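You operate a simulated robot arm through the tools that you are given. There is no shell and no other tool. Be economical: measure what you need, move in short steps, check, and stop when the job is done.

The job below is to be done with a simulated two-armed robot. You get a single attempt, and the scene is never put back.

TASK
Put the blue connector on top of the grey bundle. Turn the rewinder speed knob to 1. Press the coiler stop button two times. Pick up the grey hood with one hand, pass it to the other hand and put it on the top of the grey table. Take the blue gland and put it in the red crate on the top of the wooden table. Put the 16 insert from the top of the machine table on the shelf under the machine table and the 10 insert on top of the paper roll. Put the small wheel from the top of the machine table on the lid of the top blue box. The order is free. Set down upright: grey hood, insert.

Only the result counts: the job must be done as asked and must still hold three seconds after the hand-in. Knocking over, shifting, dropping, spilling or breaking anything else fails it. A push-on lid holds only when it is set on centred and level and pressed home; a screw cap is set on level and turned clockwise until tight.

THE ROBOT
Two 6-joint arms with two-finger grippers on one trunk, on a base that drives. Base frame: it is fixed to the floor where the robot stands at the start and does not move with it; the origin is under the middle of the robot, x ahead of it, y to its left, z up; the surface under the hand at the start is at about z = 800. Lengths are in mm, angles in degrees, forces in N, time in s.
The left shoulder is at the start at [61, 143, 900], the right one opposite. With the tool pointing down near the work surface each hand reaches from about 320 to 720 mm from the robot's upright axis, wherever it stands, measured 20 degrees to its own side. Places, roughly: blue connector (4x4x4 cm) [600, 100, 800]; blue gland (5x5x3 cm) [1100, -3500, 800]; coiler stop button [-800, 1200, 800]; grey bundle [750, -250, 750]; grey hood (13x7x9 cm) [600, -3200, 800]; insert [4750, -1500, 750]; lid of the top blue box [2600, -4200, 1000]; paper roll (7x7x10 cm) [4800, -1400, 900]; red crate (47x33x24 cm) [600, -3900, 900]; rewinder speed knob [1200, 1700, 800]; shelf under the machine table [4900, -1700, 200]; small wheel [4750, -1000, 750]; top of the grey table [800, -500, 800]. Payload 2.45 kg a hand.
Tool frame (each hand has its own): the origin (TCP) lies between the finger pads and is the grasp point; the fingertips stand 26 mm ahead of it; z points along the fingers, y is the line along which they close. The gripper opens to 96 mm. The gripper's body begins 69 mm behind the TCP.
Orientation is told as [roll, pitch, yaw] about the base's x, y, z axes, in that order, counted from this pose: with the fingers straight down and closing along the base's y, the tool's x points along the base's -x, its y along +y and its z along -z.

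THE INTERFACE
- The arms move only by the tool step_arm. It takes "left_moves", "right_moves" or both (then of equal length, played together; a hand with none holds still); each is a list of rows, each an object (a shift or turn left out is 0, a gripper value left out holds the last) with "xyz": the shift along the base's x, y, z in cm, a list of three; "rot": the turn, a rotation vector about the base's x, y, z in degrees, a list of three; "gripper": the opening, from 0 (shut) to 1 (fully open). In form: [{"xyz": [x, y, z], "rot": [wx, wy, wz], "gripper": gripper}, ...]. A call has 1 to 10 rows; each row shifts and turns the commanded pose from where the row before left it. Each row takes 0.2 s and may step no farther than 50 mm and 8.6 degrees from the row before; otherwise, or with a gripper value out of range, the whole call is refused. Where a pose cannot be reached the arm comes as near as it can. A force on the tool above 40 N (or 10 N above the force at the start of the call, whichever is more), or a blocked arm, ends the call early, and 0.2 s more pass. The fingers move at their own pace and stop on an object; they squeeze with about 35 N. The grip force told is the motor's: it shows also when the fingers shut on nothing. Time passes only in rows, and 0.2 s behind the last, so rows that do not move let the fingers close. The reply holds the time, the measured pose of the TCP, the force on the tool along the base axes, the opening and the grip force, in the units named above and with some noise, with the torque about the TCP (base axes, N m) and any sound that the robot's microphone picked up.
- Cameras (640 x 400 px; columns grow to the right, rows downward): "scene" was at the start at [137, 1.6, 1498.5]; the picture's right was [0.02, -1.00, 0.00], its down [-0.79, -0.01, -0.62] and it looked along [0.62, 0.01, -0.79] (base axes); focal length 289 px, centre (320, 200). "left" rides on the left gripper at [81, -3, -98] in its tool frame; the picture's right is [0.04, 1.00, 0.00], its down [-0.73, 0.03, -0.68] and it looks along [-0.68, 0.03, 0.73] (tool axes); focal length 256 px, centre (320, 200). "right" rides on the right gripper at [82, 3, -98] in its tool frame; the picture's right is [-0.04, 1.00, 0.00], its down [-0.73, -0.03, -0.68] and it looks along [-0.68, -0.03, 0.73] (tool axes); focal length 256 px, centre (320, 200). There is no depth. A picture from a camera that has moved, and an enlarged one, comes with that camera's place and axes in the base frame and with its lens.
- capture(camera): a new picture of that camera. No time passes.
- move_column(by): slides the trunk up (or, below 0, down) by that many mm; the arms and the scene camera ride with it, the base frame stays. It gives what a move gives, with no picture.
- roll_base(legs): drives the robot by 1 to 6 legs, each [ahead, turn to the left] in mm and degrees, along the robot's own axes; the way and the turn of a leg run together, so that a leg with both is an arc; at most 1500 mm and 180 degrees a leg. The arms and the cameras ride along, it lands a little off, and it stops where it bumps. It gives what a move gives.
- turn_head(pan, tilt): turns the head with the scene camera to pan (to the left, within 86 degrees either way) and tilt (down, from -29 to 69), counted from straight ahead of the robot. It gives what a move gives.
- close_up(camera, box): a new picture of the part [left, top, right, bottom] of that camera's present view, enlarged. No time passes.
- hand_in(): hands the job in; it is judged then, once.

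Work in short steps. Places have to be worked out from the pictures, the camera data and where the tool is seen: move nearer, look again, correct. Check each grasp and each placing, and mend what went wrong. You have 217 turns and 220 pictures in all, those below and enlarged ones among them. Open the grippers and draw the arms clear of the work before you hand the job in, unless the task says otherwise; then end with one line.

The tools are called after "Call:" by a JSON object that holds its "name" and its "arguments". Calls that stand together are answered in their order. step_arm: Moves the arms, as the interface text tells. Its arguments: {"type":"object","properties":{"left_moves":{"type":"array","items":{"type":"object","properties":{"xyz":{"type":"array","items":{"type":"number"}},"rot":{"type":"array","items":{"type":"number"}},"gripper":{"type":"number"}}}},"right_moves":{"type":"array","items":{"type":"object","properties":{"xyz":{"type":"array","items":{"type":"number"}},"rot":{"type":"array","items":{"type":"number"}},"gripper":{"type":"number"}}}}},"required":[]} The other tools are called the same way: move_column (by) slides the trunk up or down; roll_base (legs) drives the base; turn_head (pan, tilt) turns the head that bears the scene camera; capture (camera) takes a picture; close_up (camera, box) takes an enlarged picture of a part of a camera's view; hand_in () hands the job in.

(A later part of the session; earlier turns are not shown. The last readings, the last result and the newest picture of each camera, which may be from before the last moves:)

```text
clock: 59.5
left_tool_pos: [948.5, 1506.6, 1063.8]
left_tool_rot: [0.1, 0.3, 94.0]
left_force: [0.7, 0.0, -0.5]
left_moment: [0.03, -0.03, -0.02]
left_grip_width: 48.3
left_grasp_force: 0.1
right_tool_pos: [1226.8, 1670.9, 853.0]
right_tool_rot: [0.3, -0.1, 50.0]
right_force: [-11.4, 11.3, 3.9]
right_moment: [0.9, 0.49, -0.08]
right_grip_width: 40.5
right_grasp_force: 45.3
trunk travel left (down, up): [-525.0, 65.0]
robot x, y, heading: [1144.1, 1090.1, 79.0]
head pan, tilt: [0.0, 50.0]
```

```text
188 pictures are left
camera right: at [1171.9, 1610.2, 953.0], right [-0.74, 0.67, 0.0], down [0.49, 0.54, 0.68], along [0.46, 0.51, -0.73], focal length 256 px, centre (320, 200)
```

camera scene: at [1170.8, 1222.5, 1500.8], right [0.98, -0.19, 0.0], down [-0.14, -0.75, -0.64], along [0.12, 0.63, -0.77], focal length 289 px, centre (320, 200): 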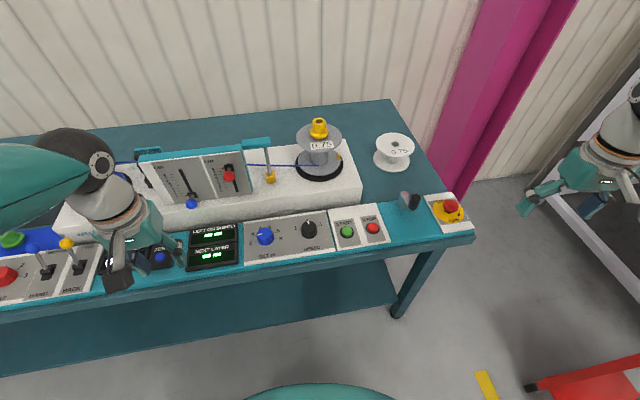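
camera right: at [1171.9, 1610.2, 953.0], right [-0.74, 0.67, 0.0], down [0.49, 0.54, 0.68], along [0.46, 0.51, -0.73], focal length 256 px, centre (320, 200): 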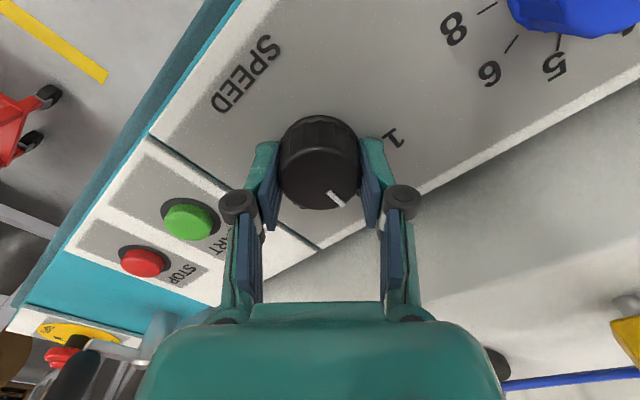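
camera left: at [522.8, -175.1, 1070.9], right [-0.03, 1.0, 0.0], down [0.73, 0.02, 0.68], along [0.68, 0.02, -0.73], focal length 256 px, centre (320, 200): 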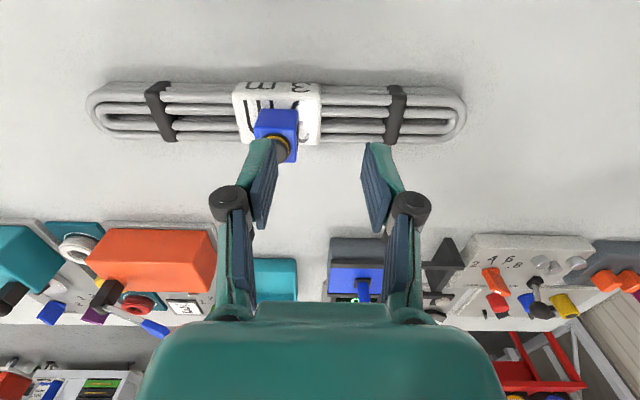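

The knob is gripped. I turn it 60° counterclockwise in small steps.

Call:
{"name": "step_arm", "arguments": {"right_moves": [{"xyz": [-0.15, 0.15, 0]}, {"rot": [0, 0, 7.5]}, {"rot": [0, 0, 7.5]}, {"rot": [0, 0, 7.5]}, {"rot": [0, 0, 7.5]}, {"rot": [0, 0, 7.5]}, {"rot": [0, 0, 7.5]}, {"rot": [0, 0, 7.5]}, {"rot": [0, 0, 7.5]}, {}]}}

Call:
{"name": "capture", "arguments": {"camera": "right"}}

Call:
{"name": "close_up", "arguments": {"camera": "scene", "box": [180, 200, 400, 280]}}

```text
clock: 61.7
left_tool_pos: [946.3, 1503.4, 1064.2]
left_tool_rot: [0.1, 0.2, 94.0]
left_force: [-0.1, 0.5, 0.1]
left_moment: [-0.02, 0.03, -0.02]
left_grip_width: 48.2
left_grasp_force: 0.1
right_tool_pos: [1224.0, 1670.9, 853.7]
right_tool_rot: [0.0, -0.2, 110.2]
right_force: [-17.9, 10.9, 24.3]
right_moment: [-0.3, 0.6, -0.04]
right_grip_width: 40.7
right_grasp_force: 44.8
trunk travel left (down, up): [-525.0, 65.0]
robot x, y, heading: [1144.1, 1089.5, 79.3]
head pan, tilt: [0.0, 50.0]
```

```text
187 pictures are left
camera right: at [1248.0, 1593.4, 952.7], right [-0.95, -0.31, 0.0], down [-0.22, 0.7, 0.68], along [-0.21, 0.65, -0.73], focal length 256 px, centre (320, 200)
```

right: 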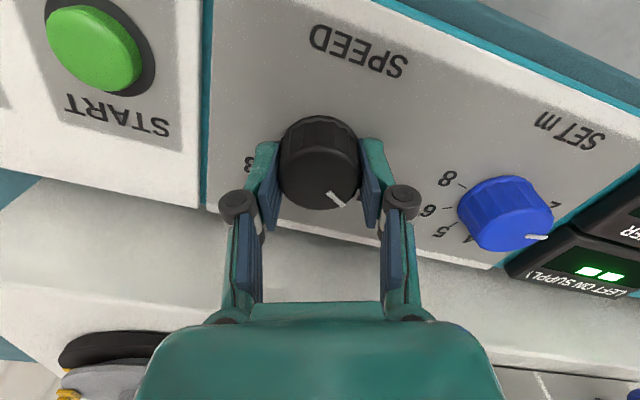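

```text
2.91 times, centred on (290, 240) of scene
camera zoom: at [1168.2, 1221.7, 1500.9], right [0.98, -0.19, 0.0], down [-0.14, -0.75, -0.64], along [0.12, 0.63, -0.77], focal length 840 px, centre (407, 84)
```

zoom: 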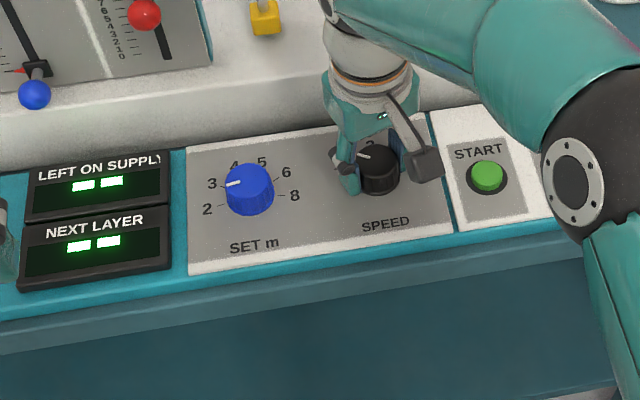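

The pointer turned with the gripper. I open, lift, and verify.

Call:
{"name": "step_arm", "arguments": {"right_moves": [{"gripper": 0.75}, {}, {}, {"xyz": [0, 0, 4]}, {"xyz": [0, 0, 4.5]}, {"xyz": [0, -2, 4.5]}, {"xyz": [0, -4, 3]}, {"xyz": [0, -4, 3]}, {"xyz": [1, -4, 2]}]}}

Call:
{"name": "close_up", "arguments": {"camera": "scene", "box": [180, 200, 400, 280]}}

Call:
{"name": "capture", "arguments": {"camera": "right"}}

```text
clock: 63.7
left_tool_pos: [948.2, 1504.0, 1065.6]
left_tool_rot: [0.2, 0.2, 94.0]
left_force: [0.5, 0.8, 0.3]
left_moment: [0.03, 0.0, 0.03]
left_grip_width: 47.8
left_grasp_force: 0.1
right_tool_pos: [1236.1, 1527.9, 1062.9]
right_tool_rot: [0.1, 0.0, 110.1]
right_force: [0.4, -0.6, 0.2]
right_moment: [0.01, 0.03, -0.03]
right_grip_width: 72.3
right_grasp_force: 0.0
trunk travel left (down, up): [-525.0, 65.0]
robot x, y, heading: [1144.7, 1086.8, 79.0]
head pan, tilt: [0.0, 50.0]
```

```text
2.91 times, centred on (290, 240) of scene
camera zoom: at [1171.3, 1220.9, 1500.9], right [0.98, -0.19, 0.0], down [-0.14, -0.75, -0.64], along [0.12, 0.63, -0.77], focal length 840 px, centre (407, 84)
```

zoom: 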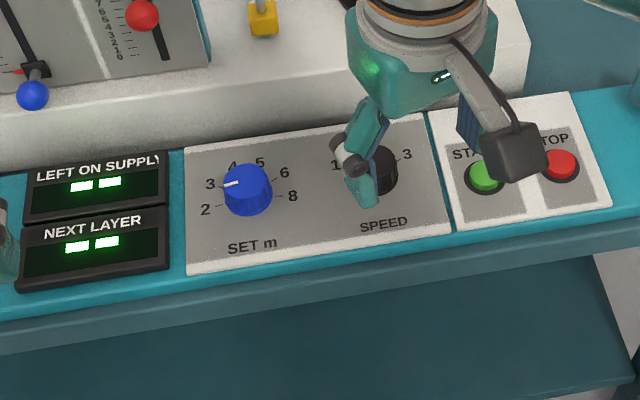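

```text
184 pictures are left
camera right: at [1261.4, 1450.7, 1163.1], right [-0.95, -0.3, 0.0], down [-0.22, 0.7, 0.68], along [-0.21, 0.65, -0.73], focal length 256 px, centre (320, 200)
```

right: 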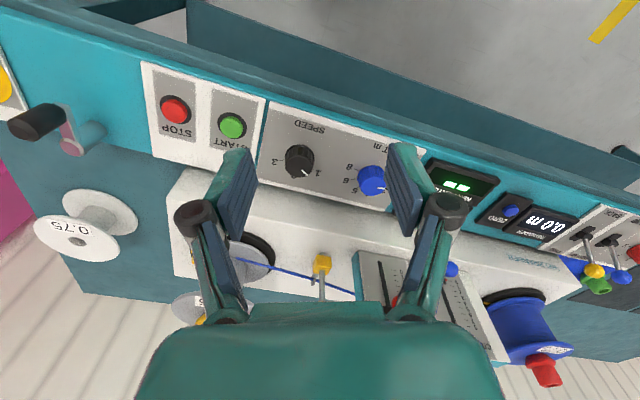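

Call:
{"name": "close_up", "arguments": {"camera": "right", "box": [260, 110, 360, 200]}}

Call:
{"name": "close_up", "arguments": {"camera": "right", "box": [480, 180, 640, 290]}}

```text
4.44 times, centred on (310, 155) of right
camera zoom: at [1261.4, 1450.7, 1163.1], right [-0.95, -0.3, 0.0], down [-0.22, 0.7, 0.68], along [-0.21, 0.65, -0.73], focal length 1138 px, centre (364, 400)
```

zoom: 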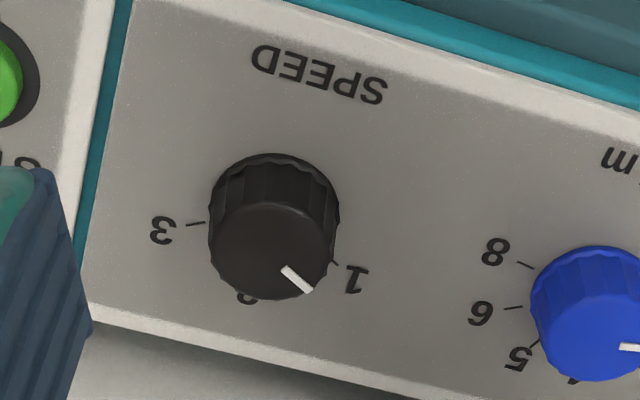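

```text
3.64 times, centred on (560, 235) of right
camera zoom: at [1261.4, 1450.7, 1163.1], right [-0.95, -0.3, 0.0], down [-0.22, 0.7, 0.68], along [-0.21, 0.65, -0.73], focal length 931 px, centre (-553, 73)
```

zoom: 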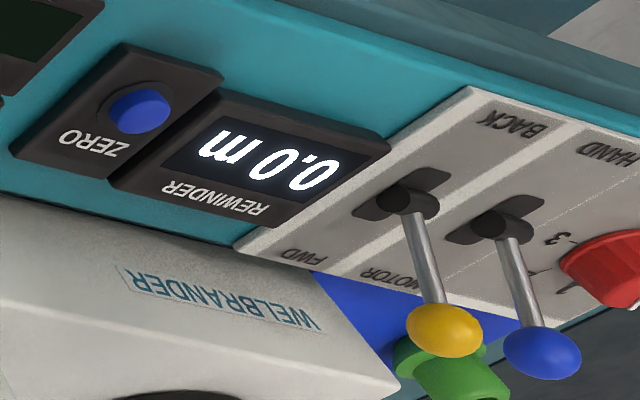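

The knob is on 1 and the unit's display says REWINDER. I check the red knob's label on the left panel to be sure it isn't a speed knob too.

Call:
{"name": "close_up", "arguments": {"camera": "left", "box": [0, 0, 640, 400]}}

Call:
{"name": "turn_head", "arguments": {"pan": 30, "tilt": 45}}

Call:
{"name": "capture", "arguments": {"camera": "scene"}}

```text
1.00 times, centred on (320, 200) of left (not enlarged: the box is as wide or as high as the picture)
camera zoom: at [959.0, 1423.8, 1162.8], right [-0.99, -0.11, 0.0], down [-0.08, 0.73, 0.68], along [-0.08, 0.67, -0.74], focal length 256 px, centre (320, 200)
```

zoom: 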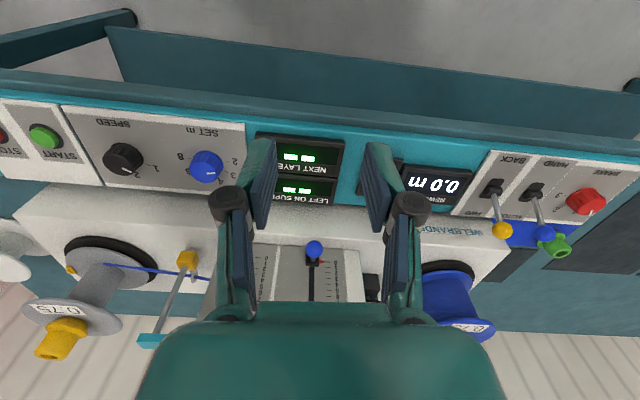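

```text
clock: 64.7
left_tool_pos: [948.8, 1505.7, 1064.4]
left_tool_rot: [0.2, 0.2, 94.1]
left_force: [0.1, 0.4, 0.1]
left_moment: [0.0, 0.03, 0.04]
left_grip_width: 48.0
left_grasp_force: 0.0
right_tool_pos: [1236.6, 1529.3, 1062.5]
right_tool_rot: [0.0, 0.2, 110.1]
right_force: [0.7, -0.4, 0.9]
right_moment: [0.05, 0.02, -0.01]
right_grip_width: 72.1
right_grasp_force: 0.0
trunk travel left (down, up): [-525.0, 65.0]
robot x, y, heading: [1142.8, 1088.8, 79.1]
head pan, tilt: [30.0, 45.0]
```

```text
180 pictures are left
camera scene: at [1129.5, 1223.8, 1507.7], right [0.94, 0.33, 0.0], down [0.23, -0.67, -0.71], along [-0.23, 0.67, -0.71], focal length 289 px, centre (320, 200)
```

scene: 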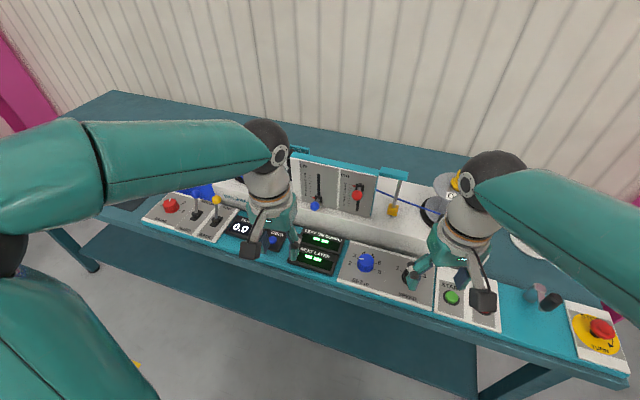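

The red knob is "BRAKE", so SPEED was right. I verify the pointer once more, then turn toward the coiler bench.

Call:
{"name": "close_up", "arguments": {"camera": "left", "box": [80, 120, 180, 200]}}

Call:
{"name": "roll_base", "arguments": {"legs": [[-60, 0], [0, 50], [0, 50]]}}

Call:
{"name": "turn_head", "arguments": {"pan": 0, "tilt": 25}}

Call:
{"name": "capture", "arguments": {"camera": "scene"}}

```text
5.00 times, centred on (130, 160) of left
camera zoom: at [958.5, 1425.0, 1162.3], right [-0.99, -0.11, 0.0], down [-0.08, 0.73, 0.68], along [-0.08, 0.67, -0.74], focal length 1280 px, centre (1270, 400)
```

zoom: 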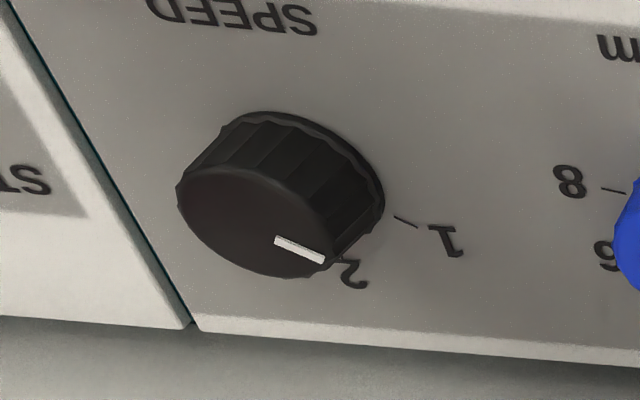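

```text
clock: 69.6
left_tool_pos: [673.7, 960.7, 1063.4]
left_tool_rot: [0.2, 0.3, 167.5]
left_force: [-0.6, -1.0, 0.5]
left_moment: [0.06, -0.04, -0.01]
left_grip_width: 48.0
left_grasp_force: 0.2
right_tool_pos: [731.3, 1243.8, 1063.2]
right_tool_rot: [0.0, 0.1, -176.5]
right_force: [-0.8, -0.5, 0.2]
right_moment: [0.02, -0.05, -0.02]
right_grip_width: 71.9
right_grasp_force: 0.0
trunk travel left (down, up): [-525.0, 65.0]
robot x, y, heading: [1154.9, 1072.0, 154.2]
head pan, tilt: [30.0, 45.0]
stopped in leg 3: the robot was blocked; the commanded pose is now the measured one
```

```text
clock: 70.6
left_tool_pos: [675.9, 962.0, 1065.9]
left_tool_rot: [0.2, 0.2, 167.5]
left_force: [-0.4, 0.1, -0.2]
left_moment: [-0.03, 0.04, 0.0]
left_grip_width: 48.0
left_grasp_force: 0.1
right_tool_pos: [733.9, 1245.5, 1064.7]
right_tool_rot: [0.1, 0.0, -176.5]
right_force: [0.2, 0.7, 0.2]
right_moment: [-0.01, -0.01, 0.01]
right_grip_width: 72.1
right_grasp_force: 0.0
trunk travel left (down, up): [-525.0, 65.0]
robot x, y, heading: [1152.1, 1067.6, 154.1]
head pan, tilt: [0.0, 25.0]
```

```text
178 pictures are left
camera scene: at [1017.8, 1137.0, 1538.2], right [0.44, 0.9, 0.0], down [0.38, -0.18, -0.91], along [-0.82, 0.39, -0.42], focal length 289 px, centre (320, 200)
```

scene: 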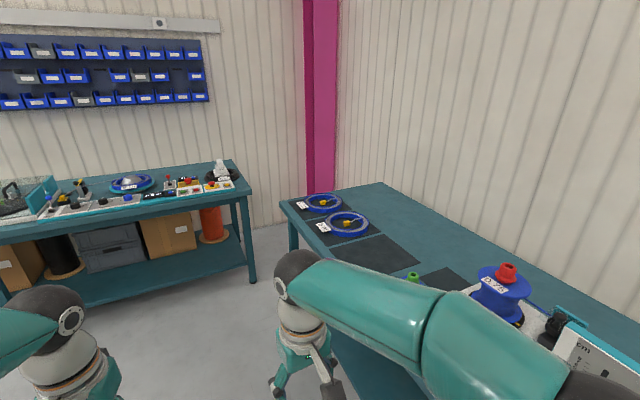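

The turn ended early again at 154°. I turn the remaining 26° and check the surroundings.

Call:
{"name": "roll_base", "arguments": {"legs": [[0, 25]]}}

Call:
{"name": "capture", "arguments": {"camera": "scene"}}

```text
clock: 72.4
left_tool_pos: [767.2, 768.5, 1064.7]
left_tool_rot: [0.2, 0.3, -167.4]
left_force: [1.0, -0.1, 0.0]
left_moment: [0.04, 0.02, 0.01]
left_grip_width: 47.8
left_grasp_force: 0.1
right_tool_pos: [698.5, 1049.9, 1063.8]
right_tool_rot: [-0.1, 0.0, -151.4]
right_force: [-0.2, 0.1, -0.4]
right_moment: [-0.02, -0.01, -0.01]
right_grip_width: 72.1
right_grasp_force: 0.1
trunk travel left (down, up): [-525.0, 65.0]
robot x, y, heading: [1155.1, 1086.2, 179.4]
head pan, tilt: [0.0, 25.0]
```

```text
177 pictures are left
camera scene: at [1002.2, 1089.1, 1538.2], right [0.01, 1.0, 0.0], down [0.42, -0.01, -0.91], along [-0.91, 0.01, -0.42], focal length 289 px, centre (320, 200)
```

scene: 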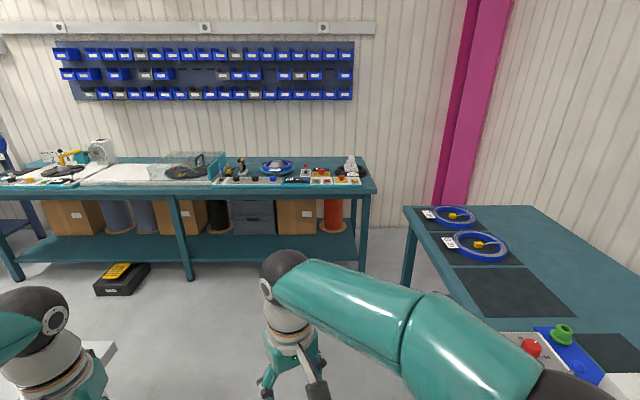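

Heading is 179°. I zoom in on the coiler panel and drive toward it.

Call:
{"name": "close_up", "arguments": {"camera": "scene", "box": [180, 140, 400, 210]}}

Call:
{"name": "roll_base", "arguments": {"legs": [[1300, 0]]}}

Call:
{"name": "turn_head", "arguments": {"pan": 0, "tilt": 50}}

Call:
{"name": "capture", "arguments": {"camera": "scene"}}

```text
2.91 times, centred on (290, 175) of scene
camera zoom: at [1002.2, 1089.1, 1538.2], right [0.01, 1.0, 0.0], down [0.42, -0.01, -0.91], along [-0.91, 0.01, -0.42], focal length 840 px, centre (407, 273)
```

zoom: 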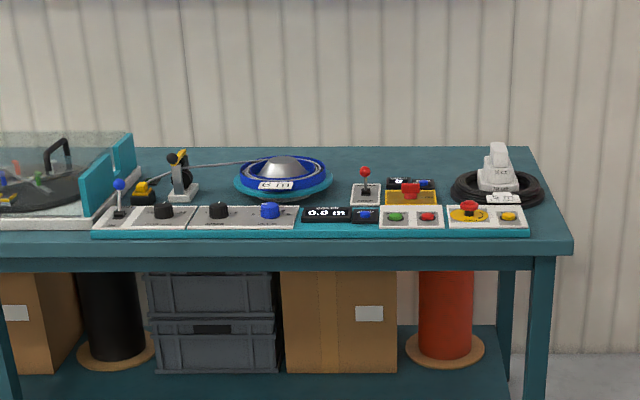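

```text
clock: 79.0
left_tool_pos: [-537.3, 774.1, 1066.0]
left_tool_rot: [0.2, 0.1, -166.7]
left_force: [0.7, 0.0, -0.3]
left_moment: [0.04, -0.01, 0.02]
left_grip_width: 47.9
left_grasp_force: 0.1
right_tool_pos: [-608.6, 1054.9, 1065.0]
right_tool_rot: [0.0, 0.0, -150.7]
right_force: [0.5, -0.6, 0.6]
right_moment: [0.0, 0.01, 0.01]
right_grip_width: 72.1
right_grasp_force: 0.1
trunk travel left (down, up): [-525.0, 65.0]
robot x, y, heading: [-154.0, 1101.1, 179.8]
head pan, tilt: [0.0, 25.0]
```

```text
clock: 79.9
left_tool_pos: [-536.3, 775.3, 1067.4]
left_tool_rot: [0.2, 0.1, -166.7]
left_force: [-0.8, -0.8, -0.6]
left_moment: [0.02, -0.01, 0.01]
left_grip_width: 47.9
left_grasp_force: 0.1
right_tool_pos: [-609.2, 1057.0, 1065.6]
right_tool_rot: [0.0, 0.0, -150.7]
right_force: [0.7, -0.4, 0.1]
right_moment: [0.0, -0.02, -0.01]
right_grip_width: 71.7
right_grasp_force: 0.1
trunk travel left (down, up): [-525.0, 65.0]
robot x, y, heading: [-152.9, 1097.2, 179.8]
head pan, tilt: [0.0, 50.0]
```

```text
175 pictures are left
camera scene: at [-289.7, 1098.7, 1500.8], right [0.0, 1.0, 0.0], down [0.77, 0.0, -0.64], along [-0.64, 0.0, -0.77], focal length 289 px, centre (320, 200)
```

scene: 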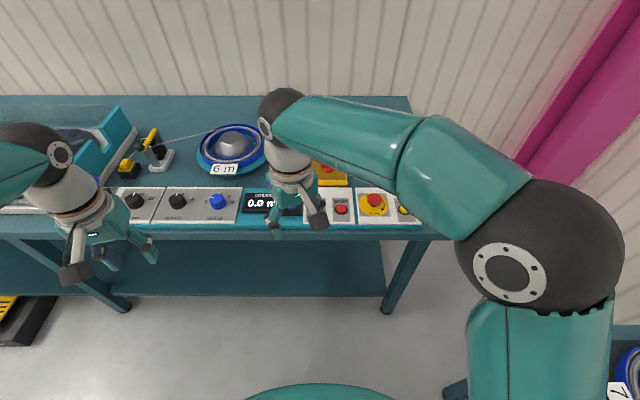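

Call:
{"name": "close_up", "arguments": {"camera": "scene", "box": [230, 170, 430, 250]}}

Call:
{"name": "capture", "arguments": {"camera": "right"}}

```text
3.20 times, centred on (330, 210) of scene
camera zoom: at [-289.7, 1098.7, 1500.8], right [0.0, 1.0, 0.0], down [0.77, 0.0, -0.64], along [-0.64, 0.0, -0.77], focal length 924 px, centre (288, 168)
```

zoom: 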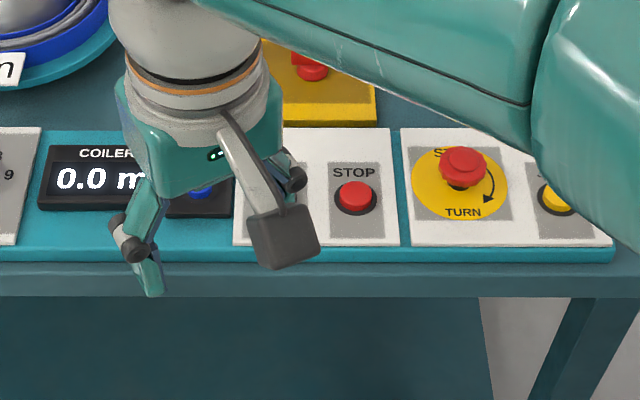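

```text
173 pictures are left
camera right: at [-536.4, 1093.2, 1164.5], right [0.45, -0.89, 0.0], down [-0.65, -0.33, 0.68], along [-0.6, -0.31, -0.73], focal length 256 px, centre (320, 200)
```

right: 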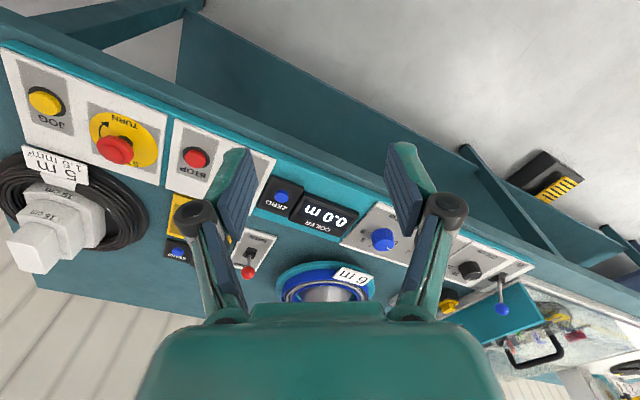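

The STOP button is at about [-818, 1163, 830] next to the COILER display. I drive 110 mm closer.

Call:
{"name": "roll_base", "arguments": {"legs": [[110, 0]]}}

Call:
{"name": "step_arm", "arguments": {"right_moves": [{"xyz": [-2, 4, 0], "gripper": 0}, {"xyz": [-2, 4, 0]}, {"xyz": [-2, 2.6, 0]}, {"xyz": [-2, 0, -4]}, {"xyz": [0, 0, -4.5]}, {"xyz": [0, 0, -3]}, {}]}}

Call:
{"name": "capture", "arguments": {"camera": "right"}}

Call:
{"name": "capture", "arguments": {"camera": "scene"}}

```text
clock: 81.1
left_tool_pos: [-651.7, 776.4, 1065.0]
left_tool_rot: [0.2, 0.3, -166.7]
left_force: [-0.2, -0.4, 0.7]
left_moment: [-0.02, -0.04, 0.0]
left_grip_width: 47.9
left_grasp_force: 0.1
right_tool_pos: [-720.8, 1057.1, 1066.0]
right_tool_rot: [0.1, 0.1, -150.7]
right_force: [-1.4, 0.1, 0.0]
right_moment: [0.03, -0.03, -0.01]
right_grip_width: 72.0
right_grasp_force: 0.3
trunk travel left (down, up): [-525.0, 65.0]
robot x, y, heading: [-262.2, 1102.4, 179.7]
head pan, tilt: [0.0, 50.0]
```

```text
clock: 82.7
left_tool_pos: [-647.8, 774.4, 1066.5]
left_tool_rot: [0.2, 0.1, -166.8]
left_force: [-0.2, -0.4, 1.2]
left_moment: [-0.03, 0.05, 0.03]
left_grip_width: 47.9
left_grasp_force: 0.1
right_tool_pos: [-799.9, 1163.0, 948.3]
right_tool_rot: [0.0, 0.0, -150.8]
right_force: [-0.7, 0.3, 0.2]
right_moment: [-0.02, 0.01, 0.0]
right_grip_width: 0.0
right_grasp_force: 28.2
trunk travel left (down, up): [-525.0, 65.0]
robot x, y, heading: [-262.7, 1092.1, 179.6]
head pan, tilt: [0.0, 50.0]
```

```text
172 pictures are left
camera right: at [-727.7, 1200.9, 1047.7], right [0.45, -0.89, 0.0], down [-0.65, -0.33, 0.68], along [-0.61, -0.31, -0.73], focal length 256 px, centre (320, 200)
```

right: 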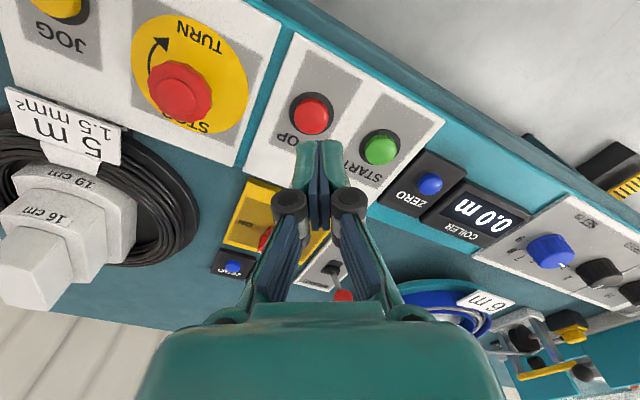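

```text
171 pictures are left
camera scene: at [-400.2, 1099.3, 1500.8], right [0.0, 1.0, 0.0], down [0.77, 0.0, -0.64], along [-0.64, 0.0, -0.77], focal length 289 px, centre (320, 200)
```

scene: 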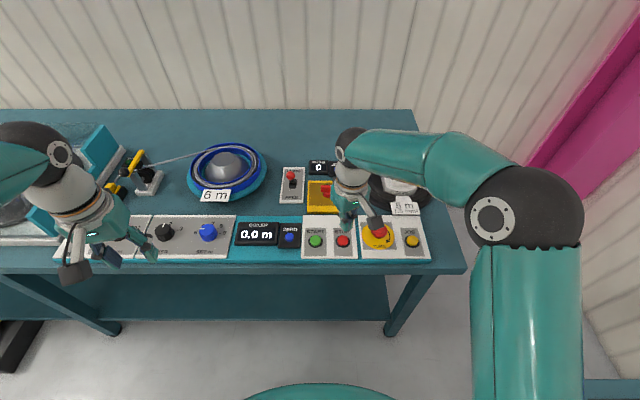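

Button centre is [-819, 1162]. I move over it and descend to just above.

Call:
{"name": "step_arm", "arguments": {"right_moves": [{"xyz": [-1.9, -0.1, -3]}, {"xyz": [0, 0, -4]}, {}]}}

Call:
{"name": "close_up", "arguments": {"camera": "right", "box": [240, 60, 400, 160]}}

Call:
{"name": "close_up", "arguments": {"camera": "scene", "box": [290, 190, 410, 265]}}

```text
clock: 83.5
left_tool_pos: [-648.9, 775.6, 1065.9]
left_tool_rot: [0.2, 0.2, -166.8]
left_force: [-0.1, -0.5, 0.6]
left_moment: [-0.02, -0.02, -0.02]
left_grip_width: 48.1
left_grasp_force: 0.0
right_tool_pos: [-819.1, 1163.0, 878.1]
right_tool_rot: [0.0, 0.0, -150.9]
right_force: [-0.9, 0.2, 0.3]
right_moment: [-0.02, 0.01, -0.01]
right_grip_width: 0.0
right_grasp_force: 28.7
trunk travel left (down, up): [-525.0, 65.0]
robot x, y, heading: [-262.6, 1098.5, 179.8]
head pan, tilt: [0.0, 50.0]
```

```text
4.00 times, centred on (320, 110) of right
camera zoom: at [-746.7, 1199.9, 978.0], right [0.45, -0.89, 0.0], down [-0.66, -0.33, 0.68], along [-0.6, -0.31, -0.73], focal length 1024 px, centre (320, 560)
```

zoom: 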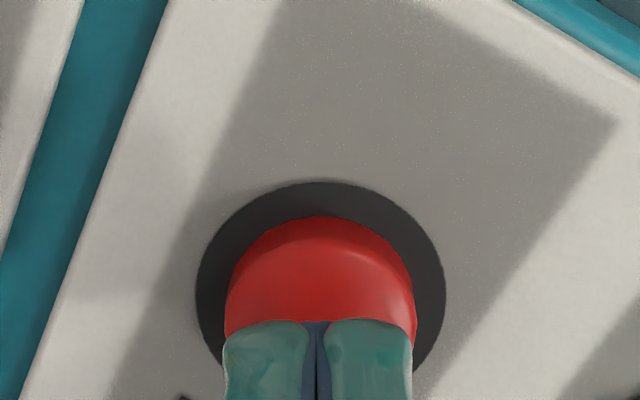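

```text
5.33 times, centred on (350, 228) of scene
camera zoom: at [-400.7, 1099.2, 1500.8], right [0.0, 1.0, 0.0], down [0.77, 0.0, -0.64], along [-0.64, 0.0, -0.77], focal length 1540 px, centre (160, 53)
```

zoom: 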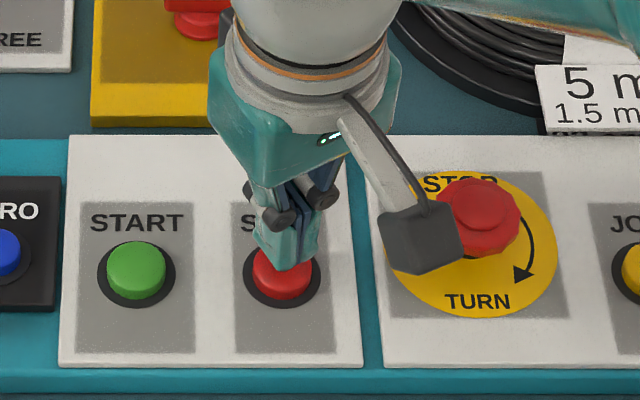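

Well aligned. I press down in small steps watching the force and sound.

Call:
{"name": "step_arm", "arguments": {"right_moves": [{"xyz": [0, 0, -0.8]}, {"xyz": [0, 0, -0.4]}, {"xyz": [0, 0, -0.4]}]}}

```text
clock: 84.3
left_tool_pos: [-648.5, 776.7, 1066.3]
left_tool_rot: [0.1, 0.1, -166.9]
left_force: [0.4, 0.9, -0.3]
left_moment: [0.02, 0.02, 0.03]
left_grip_width: 47.9
left_grasp_force: 0.1
right_tool_pos: [-818.4, 1162.7, 863.3]
right_tool_rot: [0.0, 0.1, -150.6]
right_force: [-0.3, -0.3, 0.2]
right_moment: [0.02, 0.02, 0.03]
right_grip_width: 6.1
right_grasp_force: 28.8
trunk travel left (down, up): [-525.0, 65.0]
robot x, y, heading: [-266.4, 1097.4, 179.8]
head pan, tilt: [0.0, 50.0]
```

Call:
{"name": "step_arm", "arguments": {"right_moves": [{"xyz": [0, 0, -0.3], "gripper": 0}, {"xyz": [0, 0, -0.3]}]}}

Call:
{"name": "close_up", "arguments": {"camera": "scene", "box": [290, 190, 410, 265]}}

```text
clock: 84.9
left_tool_pos: [-647.3, 776.8, 1066.7]
left_tool_rot: [0.2, 0.2, -166.8]
left_force: [-0.7, -0.6, -0.1]
left_moment: [0.02, -0.01, 0.0]
left_grip_width: 47.8
left_grasp_force: 0.0
right_tool_pos: [-818.8, 1162.5, 859.6]
right_tool_rot: [0.0, -0.2, -150.7]
right_force: [0.2, -0.8, 6.4]
right_moment: [-0.02, -0.03, 0.02]
right_grip_width: 5.5
right_grasp_force: 28.4
trunk travel left (down, up): [-525.0, 65.0]
robot x, y, heading: [-264.0, 1098.1, 179.9]
head pan, tilt: [0.0, 50.0]
heard: click
```

```text
5.33 times, centred on (350, 228) of scene
camera zoom: at [-400.0, 1099.1, 1501.0], right [0.0, 1.0, 0.0], down [0.77, 0.0, -0.64], along [-0.64, 0.0, -0.77], focal length 1540 px, centre (160, 53)
```

zoom: 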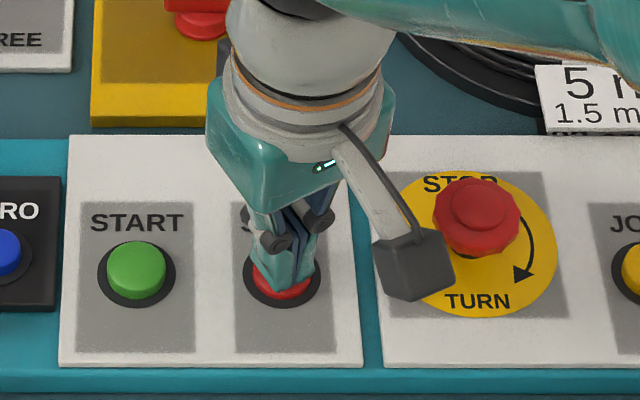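

First click heard. I lift off by 2 cm, wait, then press again to the same depth.

Call:
{"name": "step_arm", "arguments": {"right_moves": [{"xyz": [0, 0, 2], "gripper": 0}, {}, {}, {}]}}

Call:
{"name": "step_arm", "arguments": {"right_moves": [{"xyz": [0, 0, -1.2]}, {"xyz": [0, 0, -0.4]}, {"xyz": [0, 0, -0.4]}]}}

```text
clock: 85.9
left_tool_pos: [-648.8, 775.6, 1066.4]
left_tool_rot: [0.1, 0.3, -166.8]
left_force: [-0.7, -0.2, 0.1]
left_moment: [0.06, 0.02, 0.0]
left_grip_width: 47.9
left_grasp_force: 0.2
right_tool_pos: [-817.1, 1161.5, 877.3]
right_tool_rot: [0.1, -0.1, -150.7]
right_force: [0.9, 0.6, -0.2]
right_moment: [-0.02, -0.05, -0.03]
right_grip_width: 0.2
right_grasp_force: 28.5
trunk travel left (down, up): [-525.0, 65.0]
robot x, y, heading: [-263.4, 1098.3, 179.5]
head pan, tilt: [0.0, 50.0]
```

```text
clock: 86.7
left_tool_pos: [-648.0, 776.1, 1067.1]
left_tool_rot: [0.2, 0.1, -166.8]
left_force: [0.1, 0.7, 0.3]
left_moment: [0.02, 0.03, 0.01]
left_grip_width: 47.8
left_grasp_force: 0.1
right_tool_pos: [-818.2, 1161.6, 858.6]
right_tool_rot: [0.0, -0.1, -150.8]
right_force: [-0.9, 1.3, 5.8]
right_moment: [0.0, 0.03, 0.01]
right_grip_width: 6.3
right_grasp_force: 28.8
trunk travel left (down, up): [-525.0, 65.0]
robot x, y, heading: [-263.7, 1098.4, 179.6]
head pan, tilt: [0.0, 50.0]
heard: click
```

Second click heard. I lift away, back off slightly, and turn toward -y, where the other tables are.

Call:
{"name": "step_arm", "arguments": {"right_moves": [{"xyz": [0, 0, 4], "gripper": 0}, {"xyz": [0, 0, 4.5]}, {"xyz": [0, 0, 4.5]}, {"xyz": [0, 0, 4.5]}, {"xyz": [4, 0, 2.5]}, {"xyz": [4.5, 0, 0]}, {"xyz": [4.5, 0, 0], "gripper": 1}]}}

Call:
{"name": "roll_base", "arguments": {"legs": [[-90, 0], [0, 45]]}}

Call:
{"name": "roll_base", "arguments": {"legs": [[0, 45]]}}

Call:
{"name": "turn_head", "arguments": {"pan": 0, "tilt": 15}}

Call:
{"name": "capture", "arguments": {"camera": "scene"}}

```text
clock: 88.3
left_tool_pos: [-647.2, 776.6, 1067.2]
left_tool_rot: [0.2, 0.1, -166.7]
left_force: [0.4, 0.1, -0.1]
left_moment: [0.01, 0.02, 0.02]
left_grip_width: 47.9
left_grasp_force: 0.0
right_tool_pos: [-684.2, 1162.9, 1061.4]
right_tool_rot: [0.0, -0.1, -150.7]
right_force: [0.6, 0.5, -0.2]
right_moment: [0.0, 0.04, 0.03]
right_grip_width: 55.4
right_grasp_force: 0.0
trunk travel left (down, up): [-525.0, 65.0]
robot x, y, heading: [-263.7, 1096.0, 179.8]
head pan, tilt: [0.0, 50.0]
```

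```text
clock: 91.8
left_tool_pos: [-217.7, 596.9, 1065.4]
left_tool_rot: [0.2, 0.3, -121.9]
left_force: [-0.3, -0.1, -0.3]
left_moment: [0.01, 0.05, 0.0]
left_grip_width: 48.0
left_grasp_force: 0.1
right_tool_pos: [-517.1, 845.4, 1061.7]
right_tool_rot: [0.0, 0.1, -105.9]
right_force: [-0.4, -0.4, 0.4]
right_moment: [0.02, -0.03, 0.01]
right_grip_width: 96.0
right_grasp_force: 0.1
trunk travel left (down, up): [-525.0, 65.0]
robot x, y, heading: [-188.5, 1115.1, -135.4]
head pan, tilt: [0.0, 50.0]
```

```text
clock: 94.5
left_tool_pos: [155.4, 729.0, 1067.4]
left_tool_rot: [0.2, 0.2, -77.3]
left_force: [0.1, 0.3, 0.1]
left_moment: [0.06, -0.02, -0.01]
left_grip_width: 48.0
left_grasp_force: 0.1
right_tool_pos: [-231.9, 693.8, 1062.6]
right_tool_rot: [0.0, 0.1, -61.3]
right_force: [0.8, -0.4, -0.1]
right_moment: [0.01, 0.01, 0.0]
right_grip_width: 95.9
right_grasp_force: 0.1
trunk travel left (down, up): [-525.0, 65.0]
robot x, y, heading: [-223.7, 1117.1, -91.5]
head pan, tilt: [0.0, 50.0]
```

```text
clock: 95.5
left_tool_pos: [156.1, 728.6, 1067.4]
left_tool_rot: [0.0, 0.2, -77.2]
left_force: [0.0, 0.4, -0.2]
left_moment: [-0.02, 0.02, 0.0]
left_grip_width: 48.2
left_grasp_force: 0.1
right_tool_pos: [-230.0, 694.5, 1061.1]
right_tool_rot: [0.1, 0.1, -61.3]
right_force: [0.4, 1.3, 0.3]
right_moment: [0.02, 0.06, 0.03]
right_grip_width: 96.0
right_grasp_force: 0.0
trunk travel left (down, up): [-525.0, 65.0]
robot x, y, heading: [-222.3, 1120.3, -91.3]
head pan, tilt: [0.0, 15.0]
```

```text
167 pictures are left
camera scene: at [-223.6, 963.7, 1554.4], right [-1.0, 0.02, 0.0], down [0.01, 0.26, -0.97], along [-0.02, -0.97, -0.26], focal length 289 px, centre (320, 200)
```

scene: 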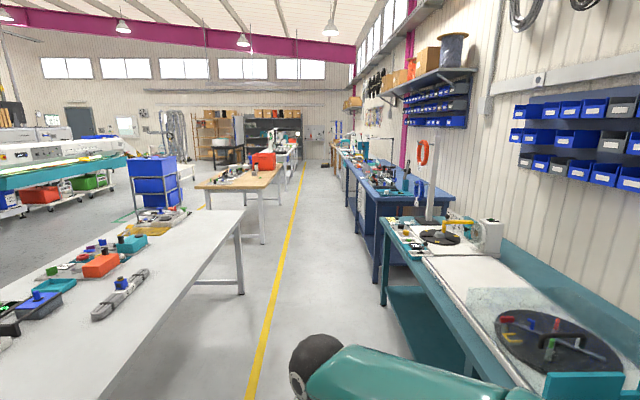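

The aisle ahead is clear; the wooden table with the red crate lies beyond this table. I drive down the aisle.

Call:
{"name": "roll_base", "arguments": {"legs": [[1500, 3], [1500, 0], [350, 0]]}}

Call:
{"name": "turn_head", "arguments": {"pan": 35, "tilt": 25}}

Call:
{"name": "capture", "arguments": {"camera": "scene"}}

```text
clock: 112.0
left_tool_pos: [267.7, -2580.5, 1067.5]
left_tool_rot: [0.1, 0.4, -73.5]
left_force: [-0.9, -0.4, -0.6]
left_moment: [0.05, 0.0, 0.01]
left_grip_width: 47.8
left_grasp_force: 0.0
right_tool_pos: [-117.0, -2640.7, 1062.3]
right_tool_rot: [0.0, 0.0, -57.5]
right_force: [0.7, -0.3, -0.2]
right_moment: [0.05, -0.01, 0.01]
right_grip_width: 96.0
right_grasp_force: 0.0
trunk travel left (down, up): [-525.0, 65.0]
robot x, y, heading: [-130.4, -2217.6, -87.5]
head pan, tilt: [0.0, 15.0]
```

```text
clock: 113.0
left_tool_pos: [266.8, -2580.2, 1067.3]
left_tool_rot: [0.2, 0.2, -73.5]
left_force: [0.6, -0.1, -0.1]
left_moment: [-0.01, 0.03, 0.0]
left_grip_width: 48.0
left_grasp_force: 0.0
right_tool_pos: [-116.9, -2639.4, 1063.5]
right_tool_rot: [-0.1, 0.0, -57.5]
right_force: [-0.9, 0.4, -1.0]
right_moment: [0.01, 0.0, 0.0]
right_grip_width: 96.3
right_grasp_force: 0.2
trunk travel left (down, up): [-525.0, 65.0]
robot x, y, heading: [-133.3, -2216.4, -87.4]
head pan, tilt: [35.0, 25.0]
```

```text
166 pictures are left
camera scene: at [-75.9, -2350.2, 1538.3], right [-0.79, -0.61, 0.0], down [-0.26, 0.34, -0.91], along [0.55, -0.72, -0.42], focal length 289 px, centre (320, 200)
```

scene: 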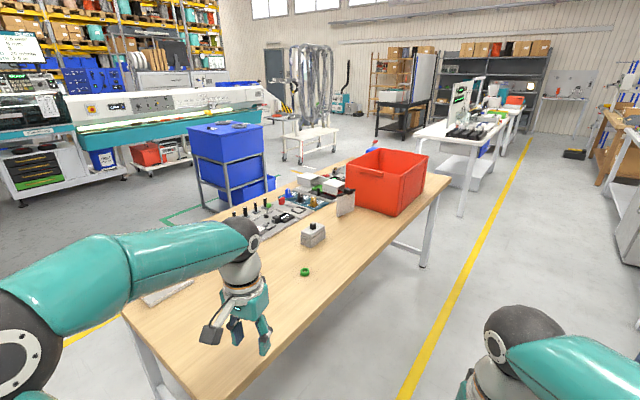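

I zoom on the wooden table.

Call:
{"name": "close_up", "arguments": {"camera": "scene", "box": [220, 140, 460, 290]}}

```text
2.67 times, centred on (340, 215) of scene
camera zoom: at [-75.9, -2350.2, 1538.3], right [-0.79, -0.61, 0.0], down [-0.26, 0.34, -0.91], along [0.55, -0.72, -0.42], focal length 770 px, centre (267, 160)
```

zoom: 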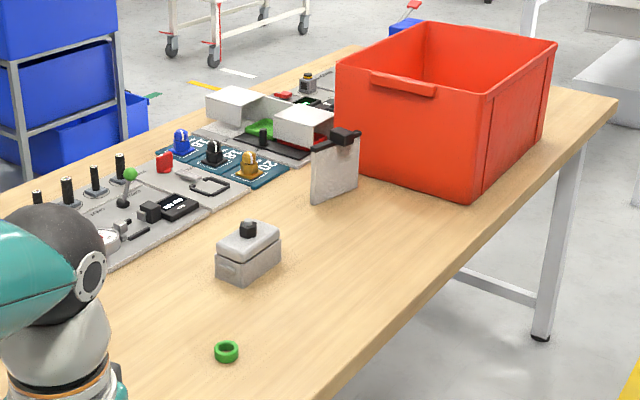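

Blue gland is at ~[1067,-3521] (reachable only from the table's back side, x>1235), the hood at ~[624,-3214], the crate at x 430–760, y -3690…-4140. I first go round through the gap at y≈-2000 to the back side.

Call:
{"name": "roll_base", "arguments": {"legs": [[-215, 0], [0, 45]]}}

Call:
{"name": "roll_base", "arguments": {"legs": [[0, 43]]}}

Call:
{"name": "turn_head", "arguments": {"pan": 0, "tilt": 30}}

Call:
{"name": "capture", "arguments": {"camera": "scene"}}

```text
clock: 117.0
left_tool_pos: [398.3, -1976.1, 1068.2]
left_tool_rot: [0.1, 0.2, -28.6]
left_force: [0.6, -0.5, -0.5]
left_moment: [0.0, 0.01, -0.02]
left_grip_width: 47.9
left_grasp_force: 0.0
right_tool_pos: [167.7, -2289.6, 1062.1]
right_tool_rot: [0.0, 0.1, -12.6]
right_force: [0.6, 0.0, 0.1]
right_moment: [-0.02, 0.01, -0.01]
right_grip_width: 96.1
right_grasp_force: 0.1
trunk travel left (down, up): [-525.0, 65.0]
robot x, y, heading: [-164.9, -2022.4, -42.9]
head pan, tilt: [35.0, 25.0]
```

```text
clock: 119.6
left_tool_pos: [217.7, -1609.3, 1067.6]
left_tool_rot: [0.2, 0.1, 14.1]
left_force: [-0.2, 0.1, -0.1]
left_moment: [0.01, 0.04, 0.0]
left_grip_width: 48.1
left_grasp_force: 0.1
right_tool_pos: [261.0, -1994.3, 1062.8]
right_tool_rot: [0.1, 0.2, 30.1]
right_force: [0.1, 0.8, -0.2]
right_moment: [0.02, -0.03, 0.0]
right_grip_width: 96.0
right_grasp_force: 0.1
trunk travel left (down, up): [-525.0, 65.0]
robot x, y, heading: [-160.3, -2050.3, -0.7]
head pan, tilt: [35.0, 25.0]
```

```text
clock: 120.6
left_tool_pos: [217.6, -1608.2, 1068.7]
left_tool_rot: [0.1, 0.2, 14.0]
left_force: [-0.7, 0.3, 0.9]
left_moment: [-0.01, 0.02, -0.03]
left_grip_width: 48.1
left_grasp_force: 0.0
right_tool_pos: [260.4, -1994.7, 1062.8]
right_tool_rot: [0.0, 0.1, 30.0]
right_force: [-0.4, -0.2, 0.3]
right_moment: [-0.03, -0.02, 0.0]
right_grip_width: 95.8
right_grasp_force: 0.1
trunk travel left (down, up): [-525.0, 65.0]
robot x, y, heading: [-161.5, -2054.5, -0.6]
head pan, tilt: [0.0, 30.0]
```

```text
164 pictures are left
camera scene: at [-10.7, -2051.5, 1530.3], right [-0.01, -1.0, 0.0], down [-0.5, 0.0, -0.87], along [0.87, -0.01, -0.5], focal length 289 px, centre (320, 200)
```

scene: 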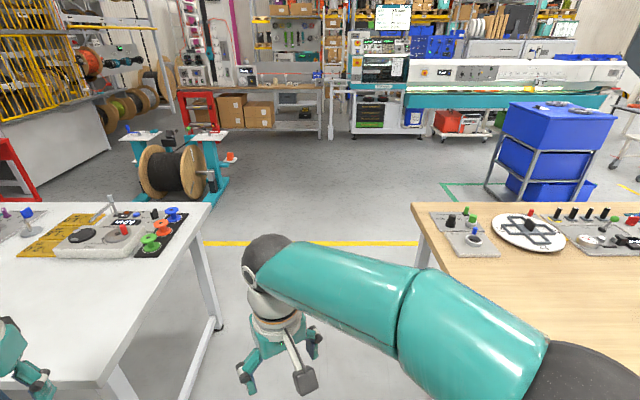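

The gap is clear. I drive through to the back side and turn right along the wooden table.

Call:
{"name": "roll_base", "arguments": {"legs": [[1500, 2], [340, 0], [0, -45]]}}

Call:
{"name": "roll_base", "arguments": {"legs": [[0, -45]]}}

Call:
{"name": "turn_head", "arguments": {"pan": -25, "tilt": 35}}

Call:
{"name": "capture", "arguments": {"camera": "scene"}}

```text
clock: 132.2
left_tool_pos: [2235.1, -1984.7, 1068.5]
left_tool_rot: [0.2, 0.2, -30.0]
left_force: [-0.2, -0.7, 0.3]
left_moment: [-0.02, 0.05, 0.05]
left_grip_width: 48.0
left_grasp_force: 0.0
right_tool_pos: [1997.9, -2293.2, 1063.6]
right_tool_rot: [0.2, 0.1, -14.0]
right_force: [0.2, -0.6, 0.5]
right_moment: [0.0, 0.01, -0.01]
right_grip_width: 96.0
right_grasp_force: 0.2
trunk travel left (down, up): [-525.0, 65.0]
robot x, y, heading: [1676.9, -2020.9, -44.5]
head pan, tilt: [0.0, 30.0]
```

```text
clock: 135.0
left_tool_pos: [2090.3, -2396.4, 1067.9]
left_tool_rot: [0.2, 0.3, -75.6]
left_force: [0.2, -0.1, 0.0]
left_moment: [0.01, -0.06, 0.0]
left_grip_width: 47.8
left_grasp_force: 0.1
right_tool_pos: [1705.8, -2440.7, 1064.8]
right_tool_rot: [0.2, 0.1, -59.5]
right_force: [0.8, -0.6, 1.2]
right_moment: [0.02, 0.01, -0.03]
right_grip_width: 95.7
right_grasp_force: 0.0
trunk travel left (down, up): [-525.0, 65.0]
robot x, y, heading: [1706.7, -2015.2, -89.7]
head pan, tilt: [0.0, 30.0]
```

```text
clock: 135.9
left_tool_pos: [2090.2, -2395.3, 1069.3]
left_tool_rot: [0.1, 0.2, -75.5]
left_force: [-0.6, 0.5, -0.2]
left_moment: [0.0, 0.0, -0.01]
left_grip_width: 48.0
left_grasp_force: 0.0
right_tool_pos: [1704.8, -2441.5, 1064.7]
right_tool_rot: [0.1, 0.0, -59.7]
right_force: [0.8, -0.8, -0.4]
right_moment: [0.01, -0.01, -0.01]
right_grip_width: 96.0
right_grasp_force: 0.1
trunk travel left (down, up): [-525.0, 65.0]
robot x, y, heading: [1704.5, -2015.5, -89.8]
head pan, tilt: [-25.0, 35.0]
```

```text
163 pictures are left
camera scene: at [1670.2, -2159.1, 1522.5], right [-0.91, 0.42, 0.0], down [0.24, 0.52, -0.82], along [-0.34, -0.74, -0.57], focal length 289 px, centre (320, 200)
```

scene: 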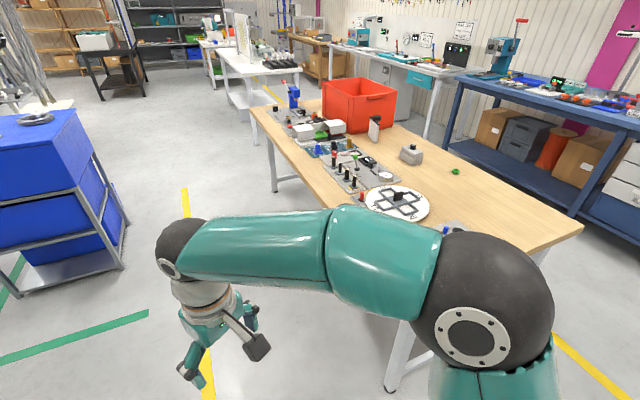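

The path along the table is free. I drive 1500 mm and turn right to face the table's back side.

Call:
{"name": "roll_base", "arguments": {"legs": [[1490, 0], [0, -45]]}}

Call:
{"name": "roll_base", "arguments": {"legs": [[0, -45]]}}

Call:
{"name": "turn_head", "arguments": {"pan": 0, "tilt": 45}}

Call:
{"name": "capture", "arguments": {"camera": "scene"}}

```text
clock: 145.6
left_tool_pos: [1752.7, -4040.9, 1070.5]
left_tool_rot: [0.2, 0.2, -119.0]
left_force: [-0.5, -0.2, -0.4]
left_moment: [-0.01, 0.02, 0.0]
left_grip_width: 47.8
left_grasp_force: 0.1
right_tool_pos: [1438.4, -3810.3, 1065.5]
right_tool_rot: [0.0, 0.0, -103.2]
right_force: [-0.1, -0.7, 0.1]
right_moment: [-0.02, -0.04, -0.03]
right_grip_width: 96.2
right_grasp_force: 0.0
trunk travel left (down, up): [-525.0, 65.0]
robot x, y, heading: [1750.8, -3524.4, -132.9]
head pan, tilt: [-25.0, 35.0]
```

```text
clock: 148.3
left_tool_pos: [1380.1, -3887.5, 1069.5]
left_tool_rot: [0.2, 0.1, -164.3]
left_force: [0.0, 0.2, 0.6]
left_moment: [-0.04, 0.02, 0.05]
left_grip_width: 47.9
left_grasp_force: 0.1
right_tool_pos: [1325.8, -3502.9, 1066.3]
right_tool_rot: [0.1, 0.0, -148.3]
right_force: [1.0, 0.5, 0.3]
right_moment: [0.0, -0.01, -0.02]
right_grip_width: 96.3
right_grasp_force: 0.1
trunk travel left (down, up): [-525.0, 65.0]
robot x, y, heading: [1751.5, -3552.4, -177.5]
head pan, tilt: [-25.0, 35.0]
```

```text
clock: 149.2
left_tool_pos: [1381.1, -3887.0, 1070.3]
left_tool_rot: [0.2, 0.2, -164.2]
left_force: [0.1, -0.5, -0.1]
left_moment: [-0.01, -0.02, 0.04]
left_grip_width: 48.2
left_grasp_force: 0.0
right_tool_pos: [1327.2, -3503.1, 1065.0]
right_tool_rot: [0.1, -0.1, -148.3]
right_force: [0.2, 0.7, -0.2]
right_moment: [-0.02, -0.01, 0.01]
right_grip_width: 96.0
right_grasp_force: 0.0
trunk travel left (down, up): [-525.0, 65.0]
robot x, y, heading: [1748.0, -3553.9, -178.0]
head pan, tilt: [0.0, 45.0]
```

```text
162 pictures are left
camera scene: at [1609.6, -3556.9, 1507.7], right [-0.04, 1.0, 0.0], down [0.71, 0.03, -0.71], along [-0.71, -0.03, -0.71], focal length 289 px, centre (320, 200)
```

scene: 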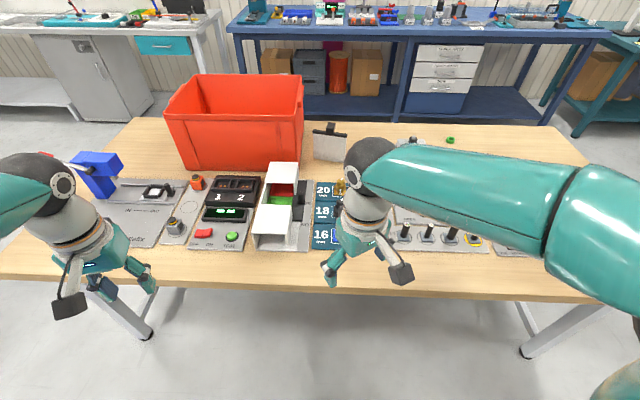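

I drive 110 mm closer and look with the right hand camera.

Call:
{"name": "roll_base", "arguments": {"legs": [[110, 0]]}}

Call:
{"name": "capture", "arguments": {"camera": "right"}}

Call:
{"name": "capture", "arguments": {"camera": "scene"}}

```text
clock: 150.4
left_tool_pos: [1268.4, -3891.0, 1069.9]
left_tool_rot: [0.2, 0.3, -164.2]
left_force: [-0.4, 0.7, 0.2]
left_moment: [0.03, -0.07, 0.02]
left_grip_width: 48.1
left_grasp_force: 0.1
right_tool_pos: [1212.8, -3507.8, 1064.3]
right_tool_rot: [0.1, 0.1, -148.1]
right_force: [-0.5, -0.6, -0.8]
right_moment: [0.02, -0.03, 0.03]
right_grip_width: 96.0
right_grasp_force: 0.1
trunk travel left (down, up): [-525.0, 65.0]
robot x, y, heading: [1639.9, -3559.4, -177.7]
head pan, tilt: [0.0, 45.0]
```

```text
161 pictures are left
camera right: at [1283.5, -3467.0, 1163.9], right [0.49, -0.87, 0.0], down [-0.64, -0.36, 0.68], along [-0.59, -0.33, -0.74], focal length 256 px, centre (320, 200)
```

right: 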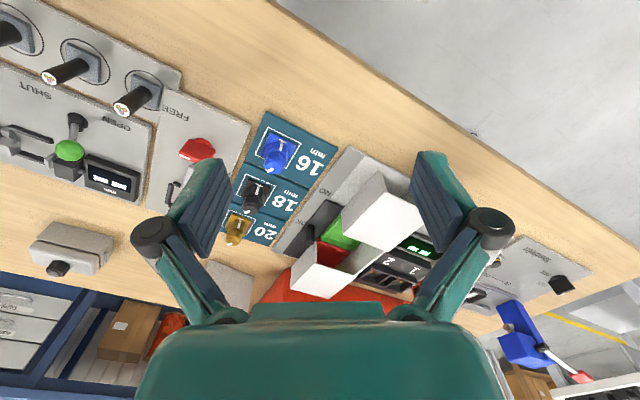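

```text
160 pictures are left
camera scene: at [1495.6, -3561.6, 1507.4], right [-0.04, 1.0, 0.0], down [0.71, 0.03, -0.71], along [-0.7, -0.03, -0.71], focal length 289 px, centre (320, 200)
```

scene: 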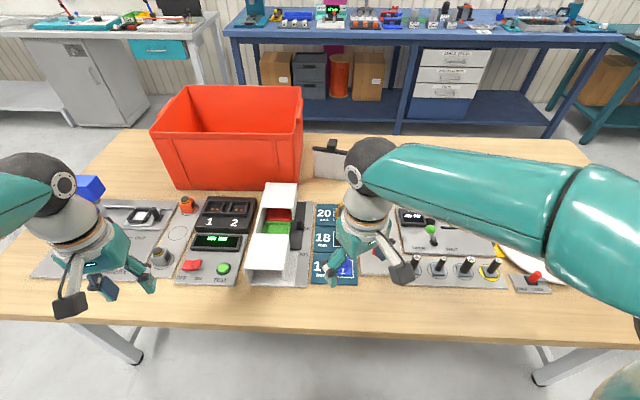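

Call:
{"name": "close_up", "arguments": {"camera": "right", "box": [210, 100, 350, 200]}}

```text
4.00 times, centred on (280, 150) of right
camera zoom: at [1283.5, -3467.0, 1163.9], right [0.49, -0.87, 0.0], down [-0.64, -0.36, 0.68], along [-0.59, -0.33, -0.74], focal length 1024 px, centre (480, 400)
```

zoom: 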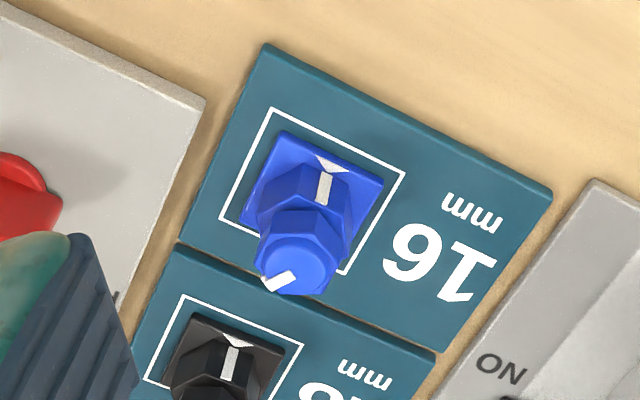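

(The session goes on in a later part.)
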